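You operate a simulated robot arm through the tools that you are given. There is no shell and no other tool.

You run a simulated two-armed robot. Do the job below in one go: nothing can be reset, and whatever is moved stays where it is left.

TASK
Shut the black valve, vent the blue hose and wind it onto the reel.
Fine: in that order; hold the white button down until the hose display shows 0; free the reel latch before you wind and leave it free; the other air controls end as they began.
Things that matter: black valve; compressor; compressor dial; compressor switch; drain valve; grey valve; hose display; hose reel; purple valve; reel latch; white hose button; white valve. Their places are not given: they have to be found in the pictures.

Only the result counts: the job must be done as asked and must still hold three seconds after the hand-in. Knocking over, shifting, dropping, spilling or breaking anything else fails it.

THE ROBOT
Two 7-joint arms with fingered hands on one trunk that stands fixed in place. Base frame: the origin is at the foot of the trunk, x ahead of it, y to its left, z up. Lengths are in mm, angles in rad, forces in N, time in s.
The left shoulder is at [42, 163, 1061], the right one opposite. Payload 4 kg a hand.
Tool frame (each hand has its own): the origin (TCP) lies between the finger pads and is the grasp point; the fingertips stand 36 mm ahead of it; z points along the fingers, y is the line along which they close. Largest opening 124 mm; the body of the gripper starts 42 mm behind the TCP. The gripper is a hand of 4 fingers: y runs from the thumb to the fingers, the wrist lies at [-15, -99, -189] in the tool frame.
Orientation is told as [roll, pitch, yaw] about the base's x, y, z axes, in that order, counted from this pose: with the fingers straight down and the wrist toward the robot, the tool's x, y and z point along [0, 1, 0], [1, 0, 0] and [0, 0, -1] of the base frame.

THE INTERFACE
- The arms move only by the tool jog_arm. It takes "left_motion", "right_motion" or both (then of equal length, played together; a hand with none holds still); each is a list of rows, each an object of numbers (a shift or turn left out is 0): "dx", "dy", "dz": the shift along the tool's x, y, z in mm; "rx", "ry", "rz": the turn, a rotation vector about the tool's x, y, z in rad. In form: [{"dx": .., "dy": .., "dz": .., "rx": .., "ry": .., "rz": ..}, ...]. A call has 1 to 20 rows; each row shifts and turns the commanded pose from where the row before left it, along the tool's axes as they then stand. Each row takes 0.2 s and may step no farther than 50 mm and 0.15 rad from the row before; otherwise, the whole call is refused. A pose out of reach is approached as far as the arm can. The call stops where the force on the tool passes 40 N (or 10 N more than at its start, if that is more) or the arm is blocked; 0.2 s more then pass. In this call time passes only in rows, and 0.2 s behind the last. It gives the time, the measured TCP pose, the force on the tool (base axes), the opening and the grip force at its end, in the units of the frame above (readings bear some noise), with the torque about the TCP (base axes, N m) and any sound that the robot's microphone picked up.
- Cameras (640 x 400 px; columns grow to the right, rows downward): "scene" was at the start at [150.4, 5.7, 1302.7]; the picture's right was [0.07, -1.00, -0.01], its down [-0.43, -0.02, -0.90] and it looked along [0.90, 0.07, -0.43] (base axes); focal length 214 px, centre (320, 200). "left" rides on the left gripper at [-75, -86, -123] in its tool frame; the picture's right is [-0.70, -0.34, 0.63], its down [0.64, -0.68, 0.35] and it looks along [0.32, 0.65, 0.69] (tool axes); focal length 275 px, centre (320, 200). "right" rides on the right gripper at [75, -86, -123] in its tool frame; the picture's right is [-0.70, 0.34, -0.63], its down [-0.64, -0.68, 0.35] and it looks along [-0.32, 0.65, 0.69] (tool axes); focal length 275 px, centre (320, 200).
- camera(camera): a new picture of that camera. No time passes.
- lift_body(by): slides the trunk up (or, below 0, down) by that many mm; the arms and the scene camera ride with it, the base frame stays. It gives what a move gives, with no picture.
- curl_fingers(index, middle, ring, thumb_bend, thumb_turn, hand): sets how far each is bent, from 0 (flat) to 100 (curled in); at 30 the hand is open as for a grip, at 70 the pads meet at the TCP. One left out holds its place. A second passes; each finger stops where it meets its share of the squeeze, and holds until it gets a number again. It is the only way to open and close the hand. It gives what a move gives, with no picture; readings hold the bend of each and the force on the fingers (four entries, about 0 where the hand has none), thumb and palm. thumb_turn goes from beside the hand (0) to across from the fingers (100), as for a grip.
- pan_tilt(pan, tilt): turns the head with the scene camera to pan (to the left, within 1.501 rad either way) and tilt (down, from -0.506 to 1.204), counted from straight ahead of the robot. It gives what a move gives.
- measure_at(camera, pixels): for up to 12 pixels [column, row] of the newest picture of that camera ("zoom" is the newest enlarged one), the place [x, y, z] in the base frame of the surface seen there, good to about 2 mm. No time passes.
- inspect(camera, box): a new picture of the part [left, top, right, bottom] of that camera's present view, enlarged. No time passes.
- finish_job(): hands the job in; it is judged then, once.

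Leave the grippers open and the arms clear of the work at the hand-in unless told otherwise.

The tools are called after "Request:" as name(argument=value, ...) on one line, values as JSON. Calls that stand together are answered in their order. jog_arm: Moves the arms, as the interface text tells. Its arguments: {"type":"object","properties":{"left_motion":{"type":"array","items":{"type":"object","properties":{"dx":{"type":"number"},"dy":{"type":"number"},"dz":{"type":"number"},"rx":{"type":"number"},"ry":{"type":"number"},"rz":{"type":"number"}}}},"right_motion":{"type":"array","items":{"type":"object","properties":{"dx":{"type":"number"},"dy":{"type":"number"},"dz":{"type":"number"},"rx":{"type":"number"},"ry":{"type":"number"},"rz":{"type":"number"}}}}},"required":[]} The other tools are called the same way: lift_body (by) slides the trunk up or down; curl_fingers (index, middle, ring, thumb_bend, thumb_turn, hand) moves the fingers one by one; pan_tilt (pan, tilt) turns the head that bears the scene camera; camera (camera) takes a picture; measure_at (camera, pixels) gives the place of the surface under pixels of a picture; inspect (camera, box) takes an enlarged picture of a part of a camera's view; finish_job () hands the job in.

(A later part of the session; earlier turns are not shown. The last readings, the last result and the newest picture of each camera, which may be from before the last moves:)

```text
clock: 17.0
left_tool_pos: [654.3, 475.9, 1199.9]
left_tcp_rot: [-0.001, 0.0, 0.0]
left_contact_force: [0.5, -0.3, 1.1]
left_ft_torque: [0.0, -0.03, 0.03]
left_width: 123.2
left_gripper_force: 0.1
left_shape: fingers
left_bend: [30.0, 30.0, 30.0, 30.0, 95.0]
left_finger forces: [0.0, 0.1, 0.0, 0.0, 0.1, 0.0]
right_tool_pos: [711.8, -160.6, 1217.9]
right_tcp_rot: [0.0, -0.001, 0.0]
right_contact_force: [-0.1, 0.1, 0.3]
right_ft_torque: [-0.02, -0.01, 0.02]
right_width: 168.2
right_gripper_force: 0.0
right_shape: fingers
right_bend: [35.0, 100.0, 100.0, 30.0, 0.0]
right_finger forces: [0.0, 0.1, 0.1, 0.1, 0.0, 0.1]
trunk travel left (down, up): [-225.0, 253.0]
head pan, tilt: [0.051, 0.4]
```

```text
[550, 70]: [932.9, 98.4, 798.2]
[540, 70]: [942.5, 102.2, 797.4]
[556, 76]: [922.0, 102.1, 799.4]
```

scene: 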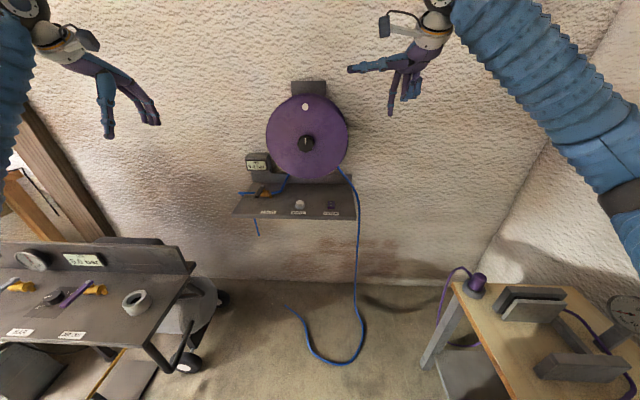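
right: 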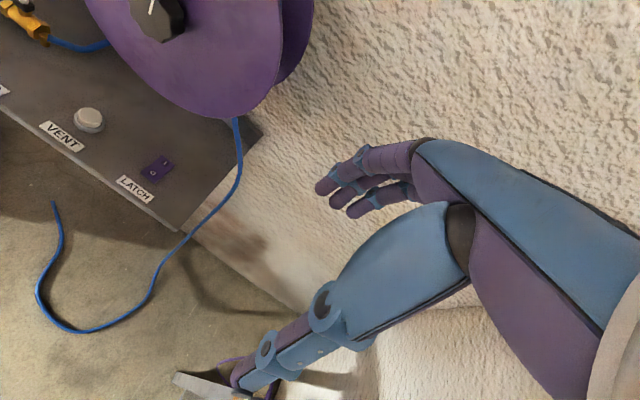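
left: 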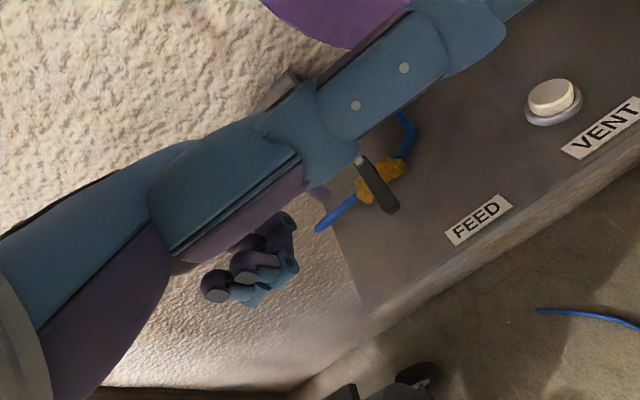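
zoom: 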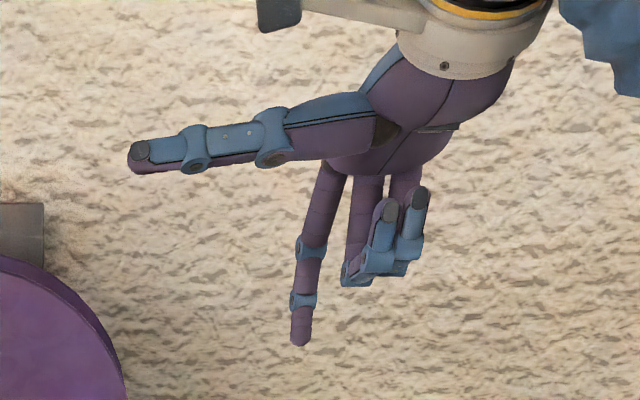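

Request:
measure_at(camera="zoom", pixels=[[301, 343], [302, 330], [305, 300], [312, 250], [140, 152], [185, 145], [352, 275], [390, 210]])

Request:
inspect(camera="scene", box=[280, 190, 350, 220])

```text
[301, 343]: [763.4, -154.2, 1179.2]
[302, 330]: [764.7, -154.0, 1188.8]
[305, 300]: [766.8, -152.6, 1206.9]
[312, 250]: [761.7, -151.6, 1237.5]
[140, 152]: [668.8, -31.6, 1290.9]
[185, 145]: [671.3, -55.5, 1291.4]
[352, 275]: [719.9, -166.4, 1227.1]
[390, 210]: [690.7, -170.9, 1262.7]
```

```text
9.14 times, centred on (315, 205) of scene
```

zoom: 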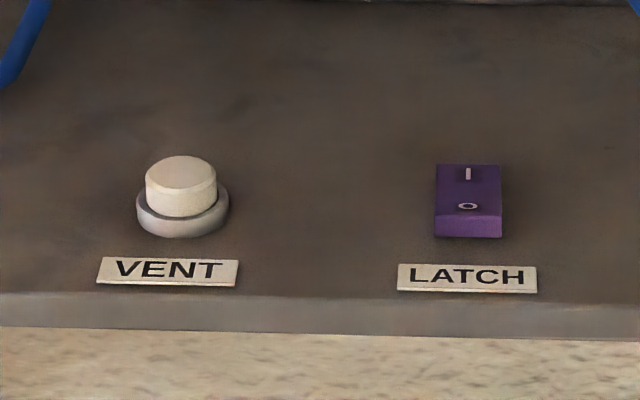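

Request:
measure_at(camera="zoom", pixels=[[181, 173], [181, 160], [181, 185], [150, 172], [212, 172], [181, 230], [468, 206], [468, 174], [468, 213], [468, 167], [440, 210], [497, 210]])

```text
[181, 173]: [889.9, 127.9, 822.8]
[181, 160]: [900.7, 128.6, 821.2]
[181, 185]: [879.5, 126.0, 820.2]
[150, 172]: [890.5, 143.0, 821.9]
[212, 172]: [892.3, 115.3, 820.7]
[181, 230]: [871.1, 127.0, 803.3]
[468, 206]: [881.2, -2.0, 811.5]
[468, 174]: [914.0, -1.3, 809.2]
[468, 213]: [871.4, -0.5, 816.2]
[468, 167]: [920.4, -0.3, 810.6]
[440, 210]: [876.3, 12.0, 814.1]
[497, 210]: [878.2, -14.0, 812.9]
```

The button top centre is at (890, 128.5, 821.5). On the rocker, O is at (878, -1, 813). I'll move the right index fingertip above the button, with a path that stays in front of the reel.

Request:
jog_arm(right_motion=[{"dx": 28.3, "dy": 11.9, "dz": 31.8}, {"dx": 28.3, "dy": 11.9, "dz": 31.8}, {"dx": 28.3, "dy": 11.9, "dz": 31.8}, {"dx": 28.3, "dy": 11.9, "dz": 31.8}, {"dx": 28.3, "dy": 11.9, "dz": 31.8}, {"dx": 28.3, "dy": 11.9, "dz": 31.8}, {"dx": 28.3, "dy": 11.9, "dz": 31.8}, {"dx": 28.3, "dy": 11.9, "dz": 31.8}, {"dx": 28.3, "dy": 11.9, "dz": 31.8}, {"dx": 28.3, "dy": 11.9, "dz": 31.8}])

Request:
inspect(camera="scene", box=[230, 110, 370, 230])

Request:
camera(camera="left")

Request:
camera(camera="right")

```text
clock: 19.2
left_tool_pos: [655.4, 477.7, 1199.4]
left_tcp_rot: [-0.001, 0.001, 0.001]
left_contact_force: [0.2, 0.2, 0.0]
left_ft_torque: [-0.03, 0.02, 0.0]
left_width: 123.6
left_gripper_force: 0.1
left_shape: fingers
left_bend: [30.0, 30.0, 30.0, 30.0, 95.0]
left_finger forces: [0.0, 0.1, 0.0, 0.1, 0.0, 0.1]
right_tool_pos: [829.4, 121.9, 897.0]
right_tcp_rot: [0.001, 0.002, -0.002]
right_contact_force: [-0.5, 0.2, 0.6]
right_ft_torque: [0.03, 0.0, -0.03]
right_width: 167.9
right_gripper_force: 0.0
right_shape: fingers
right_bend: [35.0, 100.0, 100.0, 30.0, 0.0]
right_finger forces: [0.1, 0.0, 0.0, 0.1, 0.0, 0.1]
trunk travel left (down, up): [-225.0, 253.0]
head pan, tilt: [0.051, 0.4]
```

```text
3.33 times, centred on (300, 170) of scene
```

zoom: 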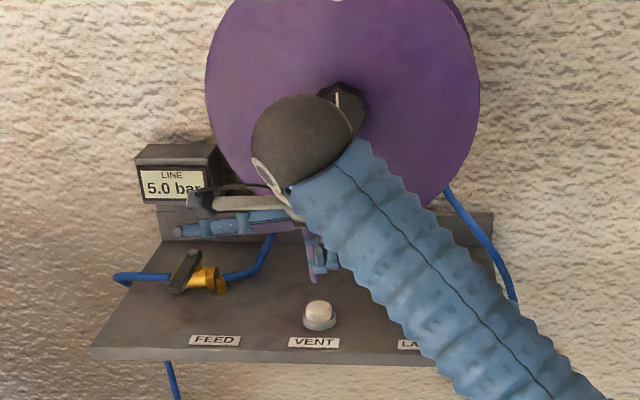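

```text
taken
```

left: 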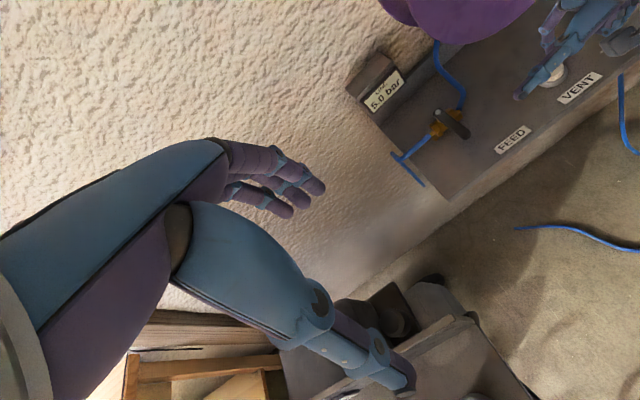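

```text
taken
```

right: 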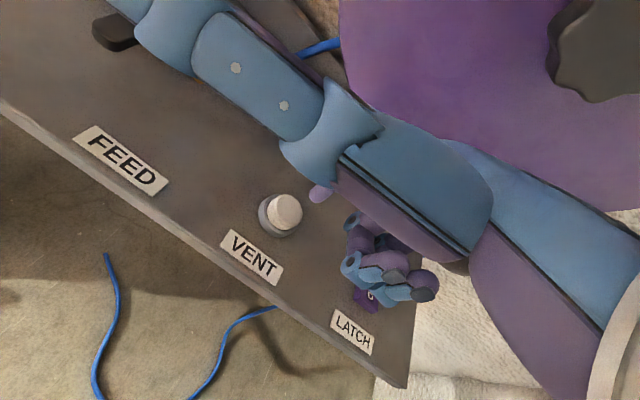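

Request:
measure_at(camera="zoom", pixels=[[313, 278], [313, 270], [318, 305], [311, 260]])

Request:
measure_at(camera="right", pixels=[[320, 195], [324, 190], [286, 210], [318, 191], [370, 295], [362, 307]])

```text
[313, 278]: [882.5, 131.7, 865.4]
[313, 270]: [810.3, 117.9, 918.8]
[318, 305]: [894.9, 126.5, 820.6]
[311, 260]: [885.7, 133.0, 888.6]
```

```text
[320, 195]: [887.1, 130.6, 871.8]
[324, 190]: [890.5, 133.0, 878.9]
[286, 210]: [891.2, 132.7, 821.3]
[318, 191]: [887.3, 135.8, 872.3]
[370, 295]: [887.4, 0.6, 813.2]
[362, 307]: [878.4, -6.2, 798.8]
```

The tip is at about (889, 132, 860), so the button is 38 mm below. I'll shift 3 mm right and descend to just above it.

Request:
jog_arm(right_motion=[{"dx": -3, "dz": 16}, {"dz": 16}, {"dz": 2}, {"dz": 2}, {"dz": 2}])

Request:
inspect(camera="scene", box=[230, 130, 350, 230])

Request:
camera(camera="right")

```text
clock: 20.4
left_tool_pos: [655.1, 477.9, 1199.5]
left_tcp_rot: [0.001, 0.001, 0.0]
left_contact_force: [-0.3, 0.6, 0.3]
left_ft_torque: [0.01, 0.01, -0.02]
left_width: 123.3
left_gripper_force: 0.1
left_shape: fingers
left_bend: [30.0, 30.0, 30.0, 30.0, 95.0]
left_finger forces: [0.1, 0.0, 0.1, 0.0, 0.0, 0.2]
right_tool_pos: [832.2, 119.1, 860.8]
right_tcp_rot: [-0.001, 0.0, 0.002]
right_contact_force: [-0.2, 0.2, 0.2]
right_ft_torque: [0.01, 0.0, 0.01]
right_width: 168.1
right_gripper_force: 0.1
right_shape: fingers
right_bend: [35.0, 100.0, 100.0, 30.0, 0.0]
right_finger forces: [0.1, 0.0, 0.0, 0.0, 0.0, 0.1]
trunk travel left (down, up): [-225.0, 253.0]
head pan, tilt: [0.051, 0.4]
```

```text
4.00 times, centred on (290, 180) of scene
```

zoom: 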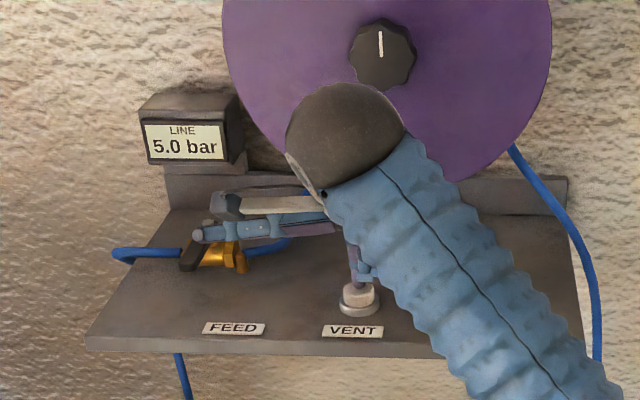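

```text
taken
```

right: 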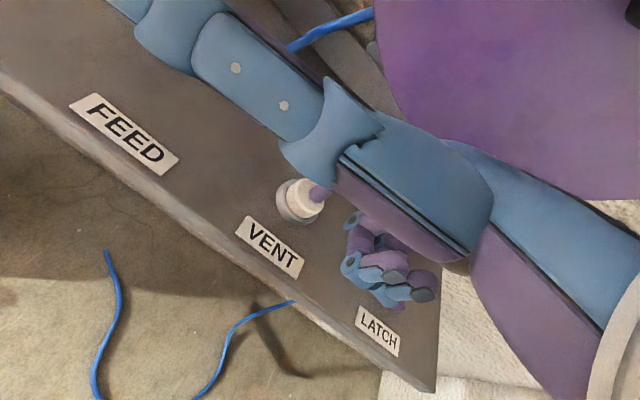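

Request:
inspect(camera="right", box=[260, 150, 360, 240])

Request:
inspect(camera="scene", box=[300, 180, 340, 220])

```text
4.44 times, centred on (310, 195) of right
```

zoom: 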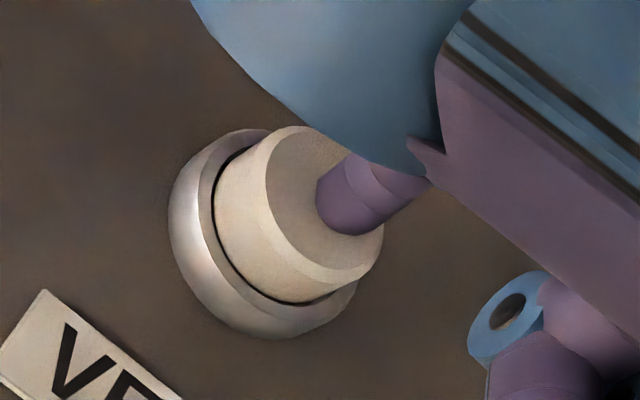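

```text
10.00 times, centred on (320, 200) of scene
```

zoom: 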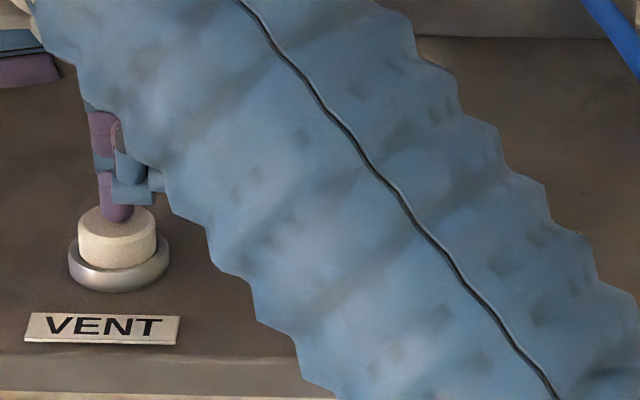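

The fingertip is just above the button centre. I'll press down in 2 mm steps.

Request:
jog_arm(right_motion=[{"dz": 2}, {"dz": 2}, {"dz": 2}, {"dz": 2}])

Request:
inspect(camera="scene", box=[250, 140, 330, 220])

```text
clock: 21.4
left_tool_pos: [653.7, 478.3, 1199.3]
left_tcp_rot: [0.001, 0.0, 0.0]
left_contact_force: [0.1, 0.0, -0.3]
left_ft_torque: [0.01, 0.01, 0.0]
left_width: 123.2
left_gripper_force: 0.0
left_shape: fingers
left_bend: [30.0, 30.0, 30.0, 30.0, 95.0]
left_finger forces: [0.1, 0.0, 0.0, 0.0, 0.0, 0.1]
right_tool_pos: [829.3, 120.3, 854.0]
right_tcp_rot: [-0.001, 0.0, 0.001]
right_contact_force: [0.3, -0.6, 4.2]
right_ft_torque: [0.01, -0.28, 0.01]
right_width: 168.7
right_gripper_force: 2.4
right_shape: fingers
right_bend: [34.0, 100.0, 100.0, 30.0, 0.0]
right_finger forces: [4.6, 0.0, 0.0, 0.1, 0.0, 0.1]
trunk travel left (down, up): [-225.0, 253.0]
head pan, tilt: [0.051, 0.4]
heard: click
```

```text
5.00 times, centred on (290, 180) of scene
```

zoom: 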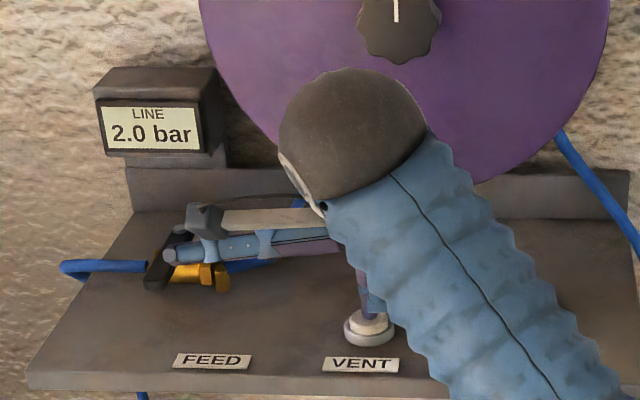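

There was a click and the display is falling (2.0 bar). I'll press 1 mm deeper and hold.

Request:
jog_arm(right_motion=[{"dz": 1}, {}, {}, {}, {}, {}, {}, {}, {}, {}])

Request:
inspect(camera="scene", box=[250, 140, 330, 220])

```text
clock: 23.6
left_tool_pos: [654.3, 476.7, 1198.9]
left_tcp_rot: [0.0, 0.0, -0.001]
left_contact_force: [-0.3, -0.1, 0.4]
left_ft_torque: [0.02, -0.01, -0.02]
left_width: 123.3
left_gripper_force: 0.1
left_shape: fingers
left_bend: [30.0, 30.0, 30.0, 30.0, 95.0]
left_finger forces: [0.0, 0.0, 0.0, 0.0, 0.0, 0.0]
right_tool_pos: [830.6, 119.7, 853.5]
right_tcp_rot: [0.0, 0.0, 0.0]
right_contact_force: [-0.9, -0.1, 7.3]
right_ft_torque: [0.07, -0.51, -0.08]
right_width: 168.9
right_gripper_force: 3.9
right_shape: fingers
right_bend: [34.0, 100.0, 100.0, 30.0, 0.0]
right_finger forces: [8.2, 0.0, 0.1, 0.1, 0.0, 0.0]
trunk travel left (down, up): [-225.0, 253.0]
head pan, tilt: [0.051, 0.4]
```

```text
5.00 times, centred on (290, 180) of scene
```

zoom: 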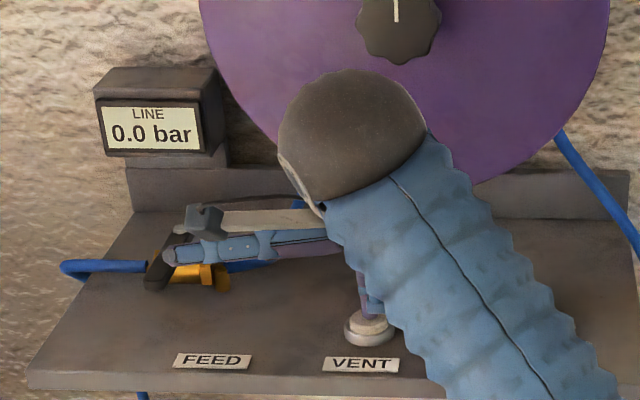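

The display reads 0.0 bar. I'll hold a second longer, then lift straight up and move over the rocker's O side (near end at x about 876, y about -1).

Request:
jog_arm(right_motion=[{}, {}, {}, {}, {}, {"dz": -10}, {"dz": -15}, {"dz": -20}, {"dx": -33, "dy": -3.5}, {"dx": -33, "dy": -3.5}, {"dx": -33, "dy": -3.5}, {"dx": -32, "dy": -3.5}])

Request:
camera(camera="right")

Request:
inspect(camera="scene", box=[240, 130, 360, 230])

```text
clock: 26.2
left_tool_pos: [654.5, 477.7, 1199.8]
left_tcp_rot: [0.001, 0.0, 0.001]
left_contact_force: [0.1, -0.1, 0.4]
left_ft_torque: [0.0, 0.01, 0.01]
left_width: 123.4
left_gripper_force: 0.1
left_shape: fingers
left_bend: [30.0, 30.0, 30.0, 30.0, 95.0]
left_finger forces: [0.0, 0.0, 0.0, 0.1, 0.0, 0.0]
right_tool_pos: [816.2, -12.3, 896.4]
right_tcp_rot: [0.001, 0.0, 0.001]
right_contact_force: [-0.3, 0.3, 0.0]
right_ft_torque: [0.02, -0.01, -0.02]
right_width: 167.9
right_gripper_force: 0.2
right_shape: fingers
right_bend: [35.0, 100.0, 100.0, 30.0, 0.0]
right_finger forces: [0.0, 0.0, 0.0, 0.0, 0.0, 0.0]
trunk travel left (down, up): [-225.0, 253.0]
head pan, tilt: [0.051, 0.4]
```

```text
taken
```

right: 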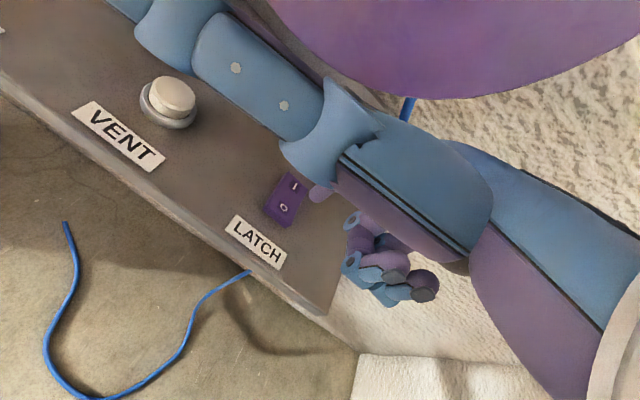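

```text
4.00 times, centred on (300, 180) of scene
```

zoom: 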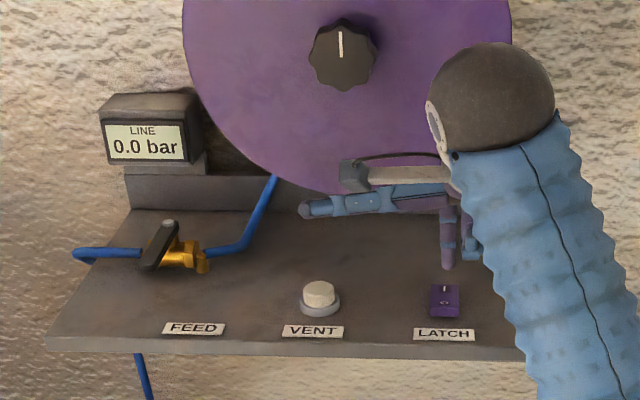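

The display stays at 0.0. Before pressing I'll measure the fingertip against the rocker.

Request:
measure_at(camera="zoom", pixels=[[449, 265], [449, 255], [445, 303], [445, 289], [445, 308], [432, 303], [457, 303]])

Request:
measure_at(camera="right", pixels=[[320, 194], [284, 207], [294, 187], [278, 220]])

```text
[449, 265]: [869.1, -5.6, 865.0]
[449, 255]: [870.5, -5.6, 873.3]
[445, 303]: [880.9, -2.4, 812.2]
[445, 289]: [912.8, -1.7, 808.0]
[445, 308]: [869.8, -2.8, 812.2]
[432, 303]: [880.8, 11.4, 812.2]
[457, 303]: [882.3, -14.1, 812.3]
```

```text
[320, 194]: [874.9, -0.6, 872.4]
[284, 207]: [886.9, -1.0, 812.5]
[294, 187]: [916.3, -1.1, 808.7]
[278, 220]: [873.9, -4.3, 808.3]
```

The tip is at about (876, -4, 859) over the O side, whose surface is at z about 813. I'll shift 2 mm each way and descend, with small steps near contact.

Request:
jog_arm(right_motion=[{"dx": 2, "dy": 1, "dz": 20}, {"dz": 18}, {"dz": 2}, {"dz": 2}, {"dz": 2}, {"dz": 2}, {"dz": 2}])

Request:
inspect(camera="right", box=[230, 140, 350, 250])

Request:
inspect(camera="scene", box=[300, 170, 380, 230])

```text
clock: 27.8
left_tool_pos: [655.6, 477.4, 1199.0]
left_tcp_rot: [-0.001, 0.0, -0.001]
left_contact_force: [0.3, -0.1, 0.0]
left_ft_torque: [0.03, -0.02, 0.0]
left_width: 123.2
left_gripper_force: 0.1
left_shape: fingers
left_bend: [30.0, 30.0, 30.0, 30.0, 95.0]
left_finger forces: [0.0, 0.0, 0.0, 0.0, 0.0, 0.0]
right_tool_pos: [817.7, -9.6, 849.4]
right_tcp_rot: [0.0, 0.0, -0.002]
right_contact_force: [-0.4, 0.0, 1.3]
right_ft_torque: [0.0, -0.08, -0.01]
right_width: 168.1
right_gripper_force: 0.5
right_shape: fingers
right_bend: [35.0, 100.0, 100.0, 30.0, 0.0]
right_finger forces: [1.4, 0.1, 0.1, 0.0, 0.1, 0.0]
trunk travel left (down, up): [-225.0, 253.0]
head pan, tilt: [0.051, 0.4]
```

```text
3.64 times, centred on (290, 195) of right
```

zoom: 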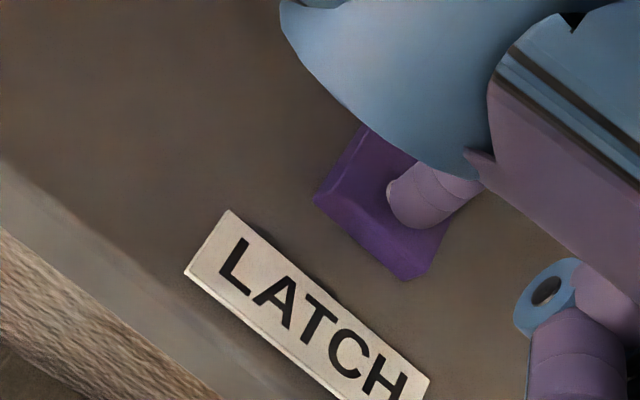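

```text
6.67 times, centred on (340, 200) of scene
```

zoom: 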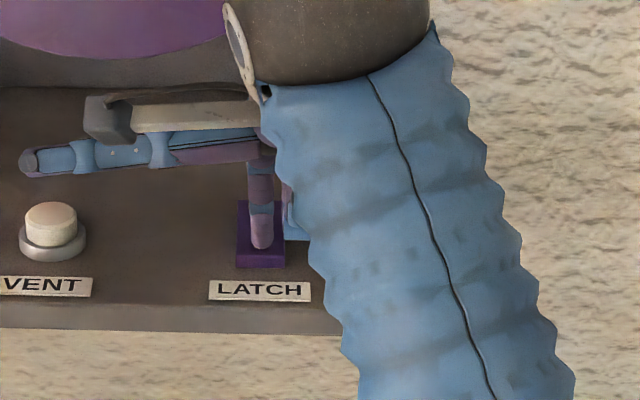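

Contact has just begun (1.3 N). I'll continue pressing in 2 mm steps until I hear a click.

Request:
jog_arm(right_motion=[{"dz": 2}, {"dz": 2}, {"dz": 2}])

Request:
inspect(camera="right", box=[230, 140, 350, 250])

```text
clock: 28.6
left_tool_pos: [651.8, 477.1, 1201.6]
left_tcp_rot: [0.0, -0.001, 0.0]
left_contact_force: [0.4, -0.3, 0.5]
left_ft_torque: [-0.04, -0.01, -0.02]
left_width: 123.2
left_gripper_force: 0.0
left_shape: fingers
left_bend: [30.0, 30.0, 30.0, 30.0, 95.0]
left_finger forces: [0.1, 0.0, 0.0, 0.1, 0.1, 0.0]
right_tool_pos: [814.6, -9.0, 847.4]
right_tcp_rot: [0.002, -0.006, 0.0]
right_contact_force: [-4.7, -2.4, 27.2]
right_ft_torque: [0.28, -1.62, -0.07]
right_width: 169.2
right_gripper_force: 13.9
right_shape: fingers
right_bend: [32.0, 100.0, 100.0, 30.0, 0.0]
right_finger forces: [27.3, 0.0, 0.0, 0.0, 0.1, 0.1]
trunk travel left (down, up): [-225.0, 253.0]
head pan, tilt: [0.051, 0.4]
```

```text
3.64 times, centred on (290, 195) of right
```

zoom: 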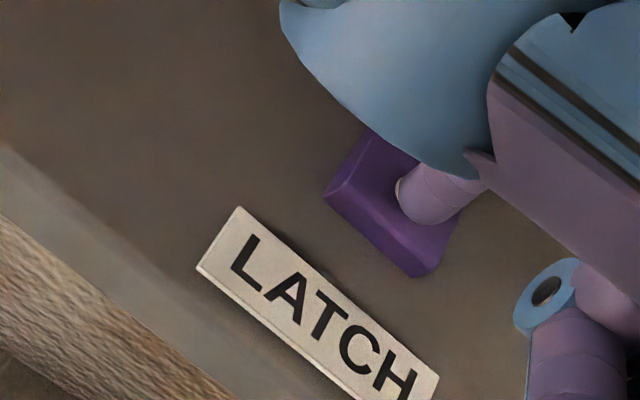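

The force is 27 N with no click, and the tip is still at z about 810, so the rocker has not flipped. I'll lift slightly, shift 5 mm toward the near edge for more leverage and press again.

Request:
jog_arm(right_motion=[{"dz": -8}, {"dy": -5}, {"dz": 4}, {"dz": 2}, {"dz": 2}, {"dz": 1}])

Request:
inspect(camera="right", box=[230, 140, 350, 250])

Request:
inspect(camera="scene", box=[310, 180, 360, 220])

```text
clock: 30.0
left_tool_pos: [653.2, 476.5, 1201.4]
left_tcp_rot: [0.001, -0.004, -0.001]
left_contact_force: [-0.1, -0.2, 0.0]
left_ft_torque: [-0.02, 0.0, 0.0]
left_width: 123.4
left_gripper_force: 0.0
left_shape: fingers
left_bend: [30.0, 30.0, 30.0, 30.0, 95.0]
left_finger forces: [0.1, 0.0, 0.1, 0.0, 0.0, 0.0]
right_tool_pos: [811.6, -8.2, 847.3]
right_tcp_rot: [0.001, -0.007, -0.001]
right_contact_force: [-5.4, -0.6, 27.4]
right_ft_torque: [0.37, -1.73, 0.05]
right_width: 169.1
right_gripper_force: 13.7
right_shape: fingers
right_bend: [32.0, 100.0, 100.0, 30.0, 0.0]
right_finger forces: [28.1, 0.0, 0.0, 0.0, 0.1, 0.0]
trunk travel left (down, up): [-225.0, 253.0]
head pan, tilt: [0.051, 0.4]
```

```text
3.64 times, centred on (290, 195) of right
```

zoom: 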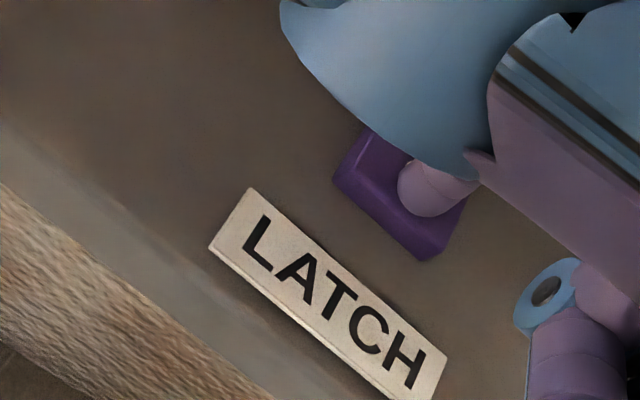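

```text
10.00 times, centred on (335, 200) of scene
```

zoom: 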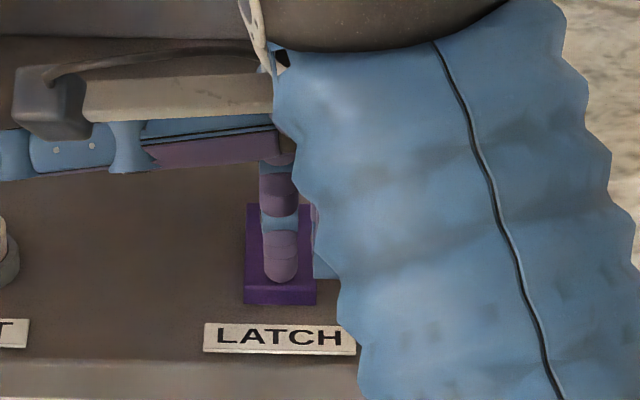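

Request:
measure_at(camera="zoom", pixels=[[252, 282], [310, 283], [252, 270], [252, 240], [252, 215], [280, 292], [280, 302], [280, 312]])

Request:
camera(camera="left")

Request:
inspect(camera="left", box=[540, 0, 640, 70])

```text
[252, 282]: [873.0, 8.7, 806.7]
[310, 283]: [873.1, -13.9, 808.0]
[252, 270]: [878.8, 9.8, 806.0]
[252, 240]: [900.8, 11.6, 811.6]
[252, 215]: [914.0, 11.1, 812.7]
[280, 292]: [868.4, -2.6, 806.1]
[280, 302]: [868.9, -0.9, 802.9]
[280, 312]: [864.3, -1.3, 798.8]
```

```text
taken
```

left: 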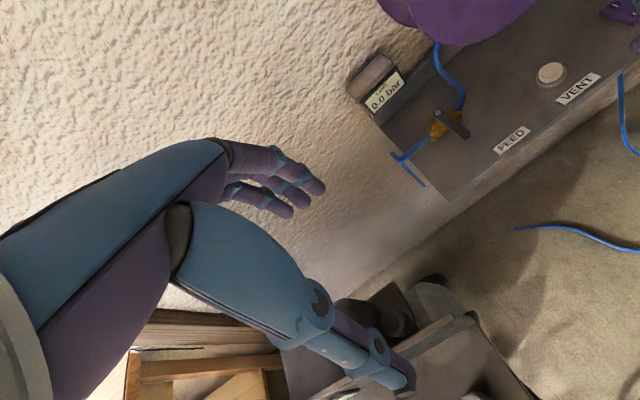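

```text
5.71 times, centred on (590, 35) of left
```

zoom: 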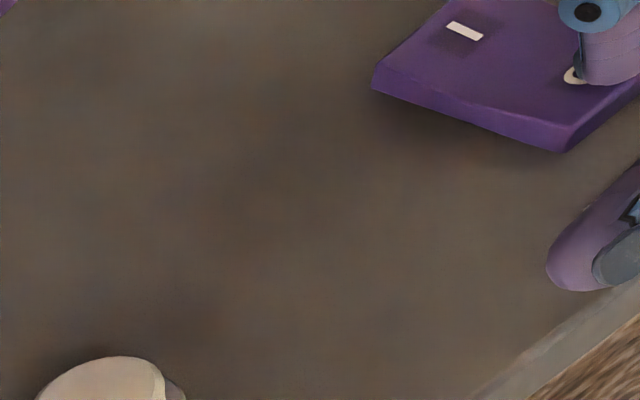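

The measurements show the rocker has flipped: the near (O) side is now at z about 806 and the far (I) side at about 812. I'll lift the finger and confirm it stays.

Request:
jog_arm(right_motion=[{"dz": -8}, {"dz": -20}, {"dz": -30}, {"dy": -40, "dz": -20}, {"dx": -20, "dy": -40}])

Request:
inspect(camera="scene", box=[280, 180, 360, 230])

Request:
camera(camera="right")

```text
clock: 31.2
left_tool_pos: [653.7, 478.8, 1199.3]
left_tcp_rot: [-0.002, 0.0, -0.001]
left_contact_force: [0.2, 0.0, 0.8]
left_ft_torque: [-0.03, 0.0, 0.01]
left_width: 123.4
left_gripper_force: 0.1
left_shape: fingers
left_bend: [30.0, 30.0, 30.0, 30.0, 96.0]
left_finger forces: [0.0, 0.1, 0.0, 0.0, 0.0, 0.1]
right_tool_pos: [731.8, -26.9, 922.1]
right_tcp_rot: [0.002, 0.0, -0.003]
right_contact_force: [0.2, -0.2, 0.5]
right_ft_torque: [-0.01, -0.02, 0.02]
right_width: 167.7
right_gripper_force: 0.0
right_shape: fingers
right_bend: [35.0, 100.0, 100.0, 30.0, 0.0]
right_finger forces: [0.0, 0.0, 0.0, 0.1, 0.1, 0.1]
trunk travel left (down, up): [-225.0, 253.0]
head pan, tilt: [0.051, 0.4]
```

```text
8.00 times, centred on (320, 205) of scene
```

zoom: 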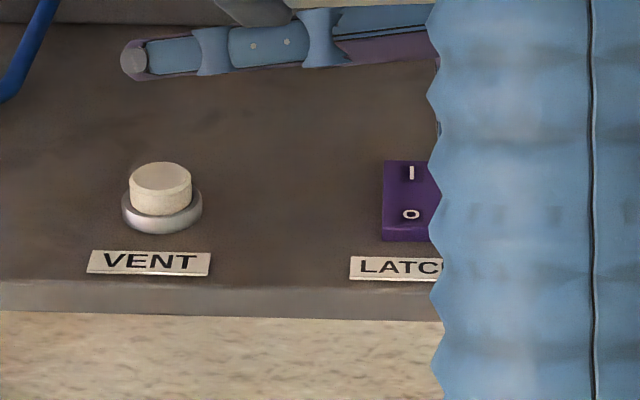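

```text
taken
```

right: 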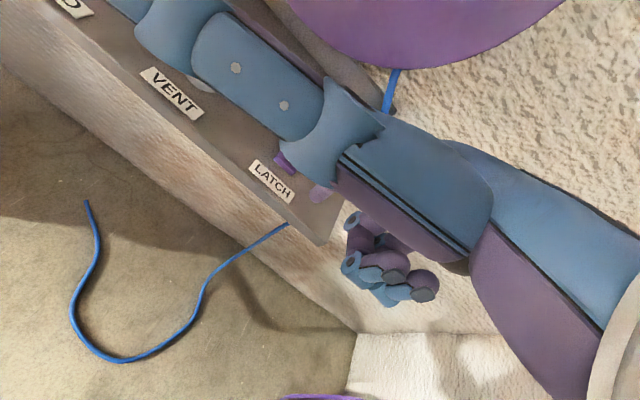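

The rocker stays with O pressed, so the latch is free. I'll retreat the right hand to its starting pose, reopen it and zoom in on the reel knob.

Request:
jog_arm(right_motion=[{"dx": -16.6, "dy": -2.5, "dz": -37}, {"dx": -16.6, "dy": -2.5, "dz": -37}, {"dx": -16.6, "dy": -2.5, "dz": -37}, {"dx": -16.6, "dy": -2.5, "dz": -37}, {"dx": -16.6, "dy": -2.5, "dz": -37}, {"dx": -16.6, "dy": -2.5, "dz": -37}, {"dx": -16.6, "dy": -2.5, "dz": -37}, {"dx": -16.6, "dy": -2.5, "dz": -37}])

Request:
curl_fingers(hand="right", index=30, middle=30, ring=30, thumb_bend=30, thumb_turn=98)

Request:
inspect(camera="scene", box=[260, 80, 360, 190])

Request:
camera(camera="scene")

```text
clock: 33.0
left_tool_pos: [655.0, 476.2, 1200.7]
left_tcp_rot: [0.0, -0.001, 0.0]
left_contact_force: [0.1, -0.1, 0.5]
left_ft_torque: [-0.02, -0.03, 0.02]
left_width: 123.4
left_gripper_force: 0.0
left_shape: fingers
left_bend: [30.0, 30.0, 30.0, 30.0, 96.0]
left_finger forces: [0.0, 0.0, 0.0, 0.1, 0.0, 0.1]
right_tool_pos: [838.3, -167.1, 1131.5]
right_tcp_rot: [0.0, 0.0, -0.002]
right_contact_force: [0.2, 0.6, 0.3]
right_ft_torque: [0.02, -0.01, 0.03]
right_width: 168.2
right_gripper_force: 0.1
right_shape: fingers
right_bend: [35.0, 100.0, 100.0, 30.0, 0.0]
right_finger forces: [0.1, 0.0, 0.0, 0.1, 0.0, 0.0]
right hand out of reach, approached as far as the arm can: row 1, 2, 3, 4, 5, 6, 7, 8
trunk travel left (down, up): [-225.0, 253.0]
head pan, tilt: [0.051, 0.4]
```

```text
clock: 34.0
left_tool_pos: [654.8, 477.2, 1199.4]
left_tcp_rot: [0.0, 0.0, -0.001]
left_contact_force: [-0.6, -0.2, -0.5]
left_ft_torque: [-0.01, 0.03, -0.01]
left_width: 123.3
left_gripper_force: 0.1
left_shape: fingers
left_bend: [30.0, 30.0, 30.0, 30.0, 96.0]
left_finger forces: [0.0, 0.0, 0.0, 0.0, 0.1, 0.0]
right_tool_pos: [838.4, -165.1, 1132.6]
right_tcp_rot: [-0.001, -0.003, -0.001]
right_contact_force: [0.8, 0.2, -0.2]
right_ft_torque: [0.01, 0.0, -0.01]
right_width: 123.0
right_gripper_force: 0.1
right_shape: fingers
right_bend: [30.0, 30.0, 30.0, 30.0, 95.0]
right_finger forces: [0.0, 0.1, 0.0, 0.0, 0.0, 0.1]
trunk travel left (down, up): [-225.0, 253.0]
head pan, tilt: [0.051, 0.4]
```

```text
3.64 times, centred on (310, 135) of scene
```

zoom: 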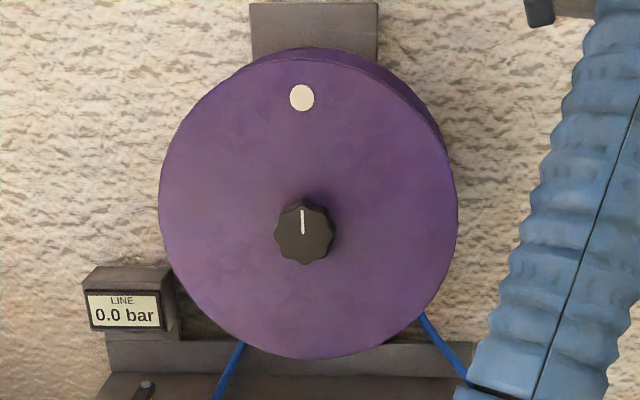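

```text
taken
```

scene: 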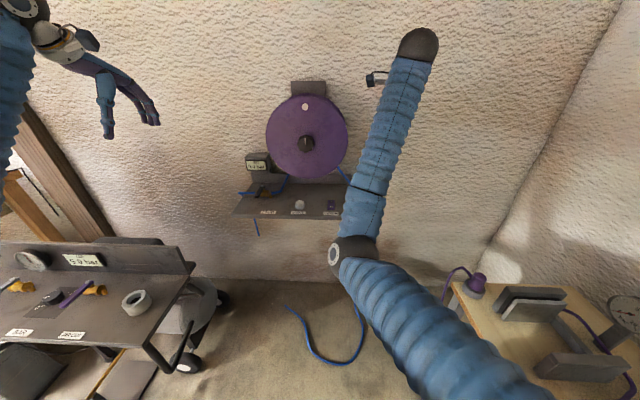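

The right arm settled with a low elbow, and its hand is at (838, -165, 1132) rather than where I commanded. I'll measure where its elbow and forearm are before doing anything else.

Request:
measure_at(camera="scene", pixels=[[352, 250], [362, 200], [385, 140], [410, 60], [385, 300], [440, 340], [420, 45], [340, 255]])

Request:
camera(camera="right")

Request:
inspect(camera="scene", box=[340, 20, 460, 130])

```text
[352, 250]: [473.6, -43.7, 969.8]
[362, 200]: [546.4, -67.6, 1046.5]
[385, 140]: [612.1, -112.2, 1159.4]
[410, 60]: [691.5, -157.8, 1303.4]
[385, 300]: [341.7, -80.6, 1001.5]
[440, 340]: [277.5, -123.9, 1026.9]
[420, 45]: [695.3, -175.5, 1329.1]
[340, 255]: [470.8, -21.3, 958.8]
```

```text
taken
```

right: 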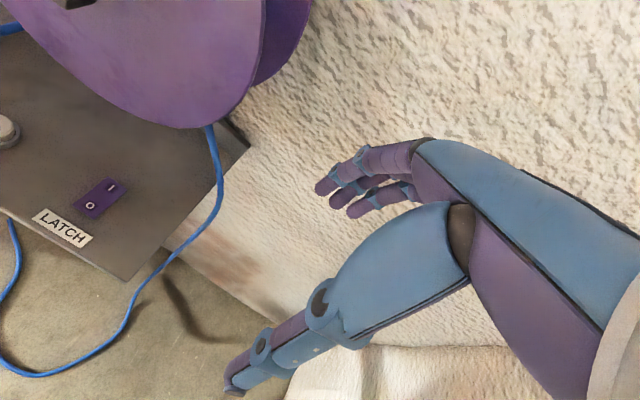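

```text
3.64 times, centred on (400, 75) of scene
```

zoom: 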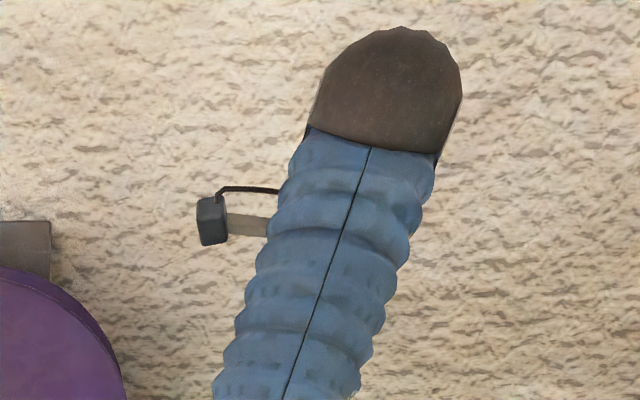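

The right elbow is at about (475, -45, 960), inside and low. I'll try moving the right hand outward (-y) and see how the arm responds.

Request:
jog_arm(right_motion=[{"dx": -30}, {"dx": -30}, {"dx": -30}])

Request:
camera(camera="scene")

```text
clock: 34.8
left_tool_pos: [653.6, 476.5, 1199.8]
left_tcp_rot: [-0.001, 0.0, 0.001]
left_contact_force: [0.5, -0.3, 0.0]
left_ft_torque: [0.0, 0.02, 0.0]
left_width: 123.3
left_gripper_force: 0.1
left_shape: fingers
left_bend: [30.0, 30.0, 30.0, 30.0, 96.0]
left_finger forces: [0.1, 0.0, 0.0, 0.1, 0.1, 0.0]
right_tool_pos: [838.7, -257.4, 1133.1]
right_tcp_rot: [0.001, 0.0, -0.001]
right_contact_force: [0.4, 0.4, -0.1]
right_ft_torque: [0.03, 0.0, -0.01]
right_width: 122.9
right_gripper_force: 0.0
right_shape: fingers
right_bend: [30.0, 30.0, 30.0, 30.0, 96.0]
right_finger forces: [0.1, 0.1, 0.1, 0.0, 0.1, 0.0]
trunk travel left (down, up): [-225.0, 253.0]
head pan, tilt: [0.051, 0.4]
```

```text
taken
```

scene: 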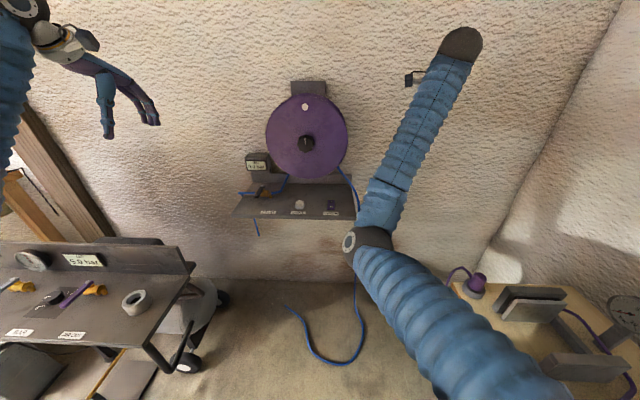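

The right arm is moving out normally now. I'll shift it a bit further right and measure the knob and disc precisely.

Request:
jog_arm(right_motion=[{"dx": -30}, {"dx": -30}])

Request:
inspect(camera="scene", box=[280, 110, 335, 165])

```text
clock: 35.4
left_tool_pos: [655.0, 478.0, 1200.6]
left_tcp_rot: [0.001, -0.001, -0.001]
left_contact_force: [0.2, -0.3, -0.3]
left_ft_torque: [-0.02, -0.01, 0.02]
left_width: 123.6
left_gripper_force: 0.1
left_shape: fingers
left_bend: [30.0, 30.0, 30.0, 30.0, 96.0]
left_finger forces: [0.0, 0.1, 0.0, 0.0, 0.1, 0.0]
right_tool_pos: [838.7, -318.2, 1134.4]
right_tcp_rot: [-0.001, 0.002, 0.0]
right_contact_force: [-0.5, -1.5, -0.2]
right_ft_torque: [0.0, 0.02, 0.02]
right_width: 122.9
right_gripper_force: 0.1
right_shape: fingers
right_bend: [30.0, 30.0, 30.0, 30.0, 96.0]
right_finger forces: [0.1, 0.0, 0.0, 0.0, 0.0, 0.1]
trunk travel left (down, up): [-225.0, 253.0]
head pan, tilt: [0.051, 0.4]
```

```text
7.27 times, centred on (308, 138) of scene
```

zoom: 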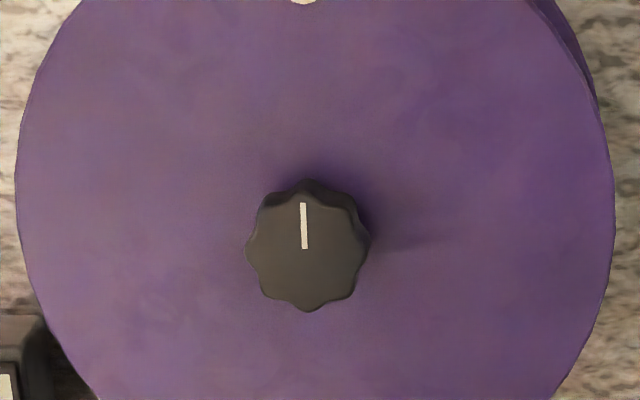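

Request:
measure_at(camera="zoom", pixels=[[305, 247], [250, 250], [358, 250], [306, 200], [306, 303], [306, 183], [365, 230], [25, 200], [608, 200], [400, 250], [200, 250], [306, 330]])

```text
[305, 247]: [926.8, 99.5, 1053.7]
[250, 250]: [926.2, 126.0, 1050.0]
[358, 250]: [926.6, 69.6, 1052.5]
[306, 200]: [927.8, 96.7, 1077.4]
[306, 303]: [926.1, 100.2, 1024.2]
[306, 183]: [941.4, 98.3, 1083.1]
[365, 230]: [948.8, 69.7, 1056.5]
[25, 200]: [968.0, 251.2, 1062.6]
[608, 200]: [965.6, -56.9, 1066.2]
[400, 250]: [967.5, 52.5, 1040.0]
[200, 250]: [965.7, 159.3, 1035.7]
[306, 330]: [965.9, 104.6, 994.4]
```

The knob axis is at y 98, z 1051, with radius about 29. Its front is at x 926 and the disc face at x 966. I'll bring the left hand in front of the reel and turn it so its fingers point forward (+x).

Request:
jog_arm(left_motion=[{"dx": -35.6, "dy": 21, "dz": 10}, {"dx": -35.6, "dy": 21, "dz": 10}, {"dx": -35.6, "dy": 21, "dz": 10}, {"dx": -35.6, "dy": 21, "dz": 10}, {"dx": -35.6, "dy": 21, "dz": 10}, {"rx": -0.1428}, {"rx": -0.1428}, {"rx": -0.1428}, {"rx": -0.1428}, {"rx": -0.1428}, {"rx": -0.1428}, {"rx": -0.1428}, {"rx": -0.1428}, {"rx": -0.1428}, {"rx": -0.1428}, {"rx": -0.1428}])

Request:
camera(camera="scene")

Request:
camera(camera="left")

```text
clock: 38.8
left_tool_pos: [761.1, 297.1, 1149.4]
left_tcp_rot: [2.369, -1.568, -2.369]
left_contact_force: [0.6, -0.3, 0.8]
left_ft_torque: [0.03, 0.01, 0.0]
left_width: 123.5
left_gripper_force: 0.0
left_shape: fingers
left_bend: [30.0, 30.0, 30.0, 30.0, 96.0]
left_finger forces: [0.0, 0.0, 0.1, 0.0, 0.0, 0.0]
right_tool_pos: [839.6, -317.5, 1132.8]
right_tcp_rot: [-0.001, 0.001, 0.0]
right_contact_force: [0.0, 0.7, -0.1]
right_ft_torque: [-0.01, 0.0, 0.02]
right_width: 123.2
right_gripper_force: 0.1
right_shape: fingers
right_bend: [30.0, 30.0, 30.0, 30.0, 96.0]
right_finger forces: [0.0, 0.0, 0.0, 0.0, 0.0, 0.0]
trunk travel left (down, up): [-225.0, 253.0]
head pan, tilt: [0.051, 0.4]
```

```text
taken
```

scene: 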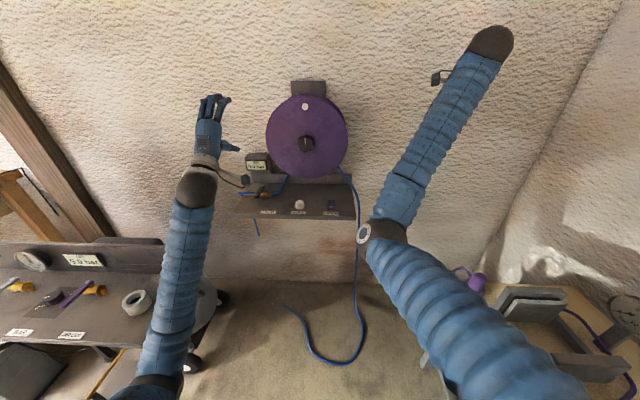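

```text
taken
```

left: 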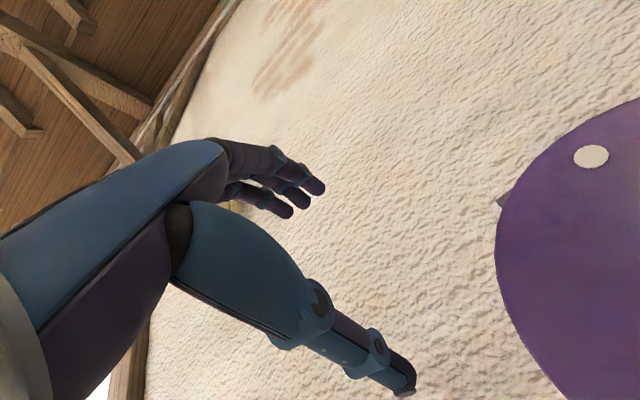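

The fingers now point forward. I'll move in front of the knob, stopping with the TCP at x about 840 (fingertips about 876, knob front 926).

Request:
jog_arm(left_motion=[{"dx": -39.8, "dy": -19.7, "dz": 15.8}, {"dx": -39.8, "dy": -19.7, "dz": 15.8}, {"dx": -39.8, "dy": -19.7, "dz": 15.8}, {"dx": -39.8, "dy": -19.7, "dz": 15.8}, {"dx": -39.8, "dy": -19.7, "dz": 15.8}])

Request:
jog_arm(left_motion=[{"rz": 0.14}, {"rz": 0.14}, {"rz": 0.14}, {"rz": 0.14}, {"rz": 0.14}, {"rz": 0.14}, {"rz": 0.14}, {"rz": 0.14}])

Request:
camera(camera="scene")

Request:
camera(camera="left")

```text
clock: 40.0
left_tool_pos: [838.0, 97.5, 1052.2]
left_tcp_rot: [0.87, -1.569, -0.866]
left_contact_force: [0.0, 0.4, -0.4]
left_ft_torque: [0.02, -0.01, 0.02]
left_width: 123.6
left_gripper_force: 0.0
left_shape: fingers
left_bend: [30.0, 30.0, 30.0, 30.0, 96.0]
left_finger forces: [0.0, 0.0, 0.0, 0.1, 0.0, 0.1]
right_tool_pos: [840.1, -317.8, 1132.4]
right_tcp_rot: [0.003, 0.002, -0.001]
right_contact_force: [-0.3, -1.1, -0.9]
right_ft_torque: [0.0, 0.02, 0.02]
right_width: 123.0
right_gripper_force: 0.1
right_shape: fingers
right_bend: [30.0, 30.0, 30.0, 30.0, 96.0]
right_finger forces: [0.0, 0.0, 0.0, 0.0, 0.1, 0.1]
trunk travel left (down, up): [-225.0, 253.0]
head pan, tilt: [0.051, 0.4]
```

```text
clock: 41.8
left_tool_pos: [838.8, 99.0, 1050.7]
left_tcp_rot: [1.567, -0.449, -1.571]
left_contact_force: [-0.2, 0.0, -0.2]
left_ft_torque: [0.01, 0.02, 0.0]
left_width: 123.4
left_gripper_force: 0.0
left_shape: fingers
left_bend: [30.0, 30.0, 30.0, 30.0, 96.0]
left_finger forces: [0.0, 0.0, 0.0, 0.1, 0.1, 0.0]
right_tool_pos: [838.9, -317.9, 1134.4]
right_tcp_rot: [0.002, 0.001, -0.002]
right_contact_force: [-0.7, -0.6, 0.2]
right_ft_torque: [0.01, -0.02, 0.0]
right_width: 123.1
right_gripper_force: 0.1
right_shape: fingers
right_bend: [30.0, 30.0, 30.0, 30.0, 96.0]
right_finger forces: [0.0, 0.1, 0.1, 0.0, 0.0, 0.0]
trunk travel left (down, up): [-225.0, 253.0]
head pan, tilt: [0.051, 0.4]
```

```text
taken
```

scene: 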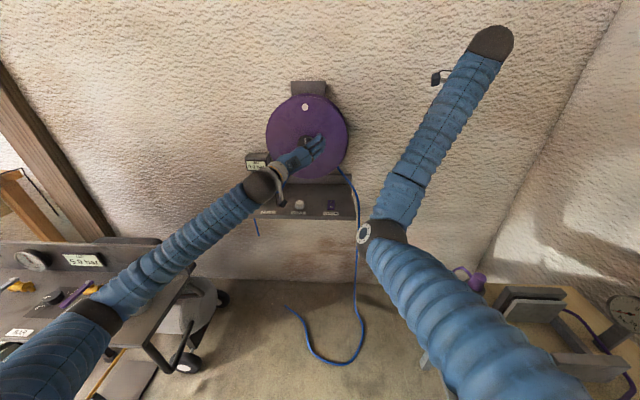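

```text
taken
```

left: 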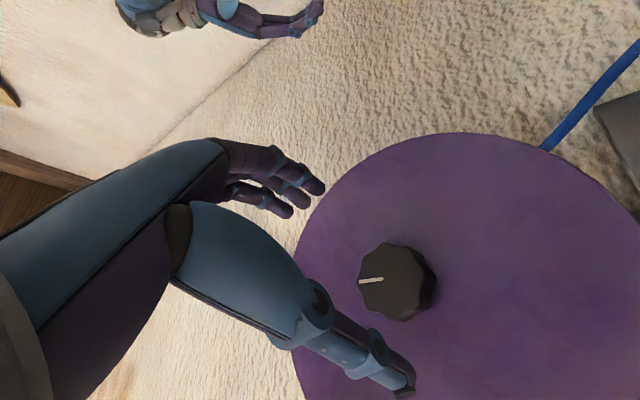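

I turned the hand +1.12 rad without trouble. I'll check the left elbow's clearance over the bench before going on.

Request:
measure_at(camera="scene", pixels=[[95, 315], [60, 350], [110, 300], [150, 260], [80, 335], [130, 298]])

Request:
jog_arm(left_motion=[{"rz": 0.14}, {"rz": 0.14}, {"rz": 0.14}])

Request:
camera(camera="scene")

```text
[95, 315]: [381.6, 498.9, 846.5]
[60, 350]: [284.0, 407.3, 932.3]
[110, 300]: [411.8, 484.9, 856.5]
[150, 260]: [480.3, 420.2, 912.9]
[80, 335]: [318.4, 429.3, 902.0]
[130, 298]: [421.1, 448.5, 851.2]
```

```text
clock: 42.6
left_tool_pos: [839.1, 98.0, 1051.1]
left_tcp_rot: [1.568, -0.029, -1.572]
left_contact_force: [0.4, 0.1, 0.4]
left_ft_torque: [0.0, 0.0, 0.0]
left_width: 123.4
left_gripper_force: 0.1
left_shape: fingers
left_bend: [30.0, 30.0, 30.0, 30.0, 96.0]
left_finger forces: [0.1, 0.0, 0.1, 0.0, 0.0, 0.0]
right_tool_pos: [838.1, -318.1, 1134.2]
right_tcp_rot: [-0.001, 0.001, 0.001]
right_contact_force: [0.6, 0.4, 0.7]
right_ft_torque: [0.02, -0.03, -0.02]
right_width: 122.9
right_gripper_force: 0.0
right_shape: fingers
right_bend: [30.0, 30.0, 30.0, 30.0, 96.0]
right_finger forces: [0.0, 0.0, 0.0, 0.0, 0.0, 0.1]
trunk travel left (down, up): [-225.0, 253.0]
head pan, tilt: [0.051, 0.4]
```

```text
taken
```

scene: 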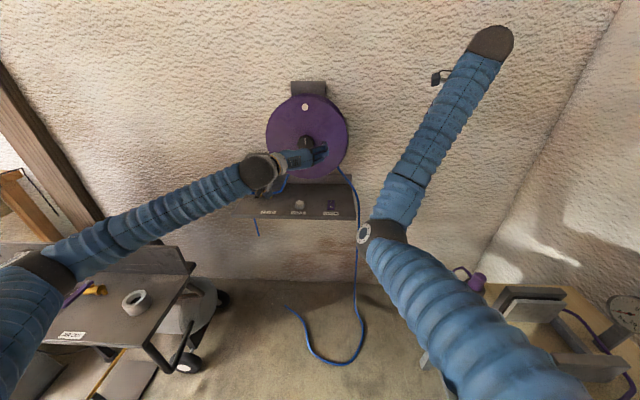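

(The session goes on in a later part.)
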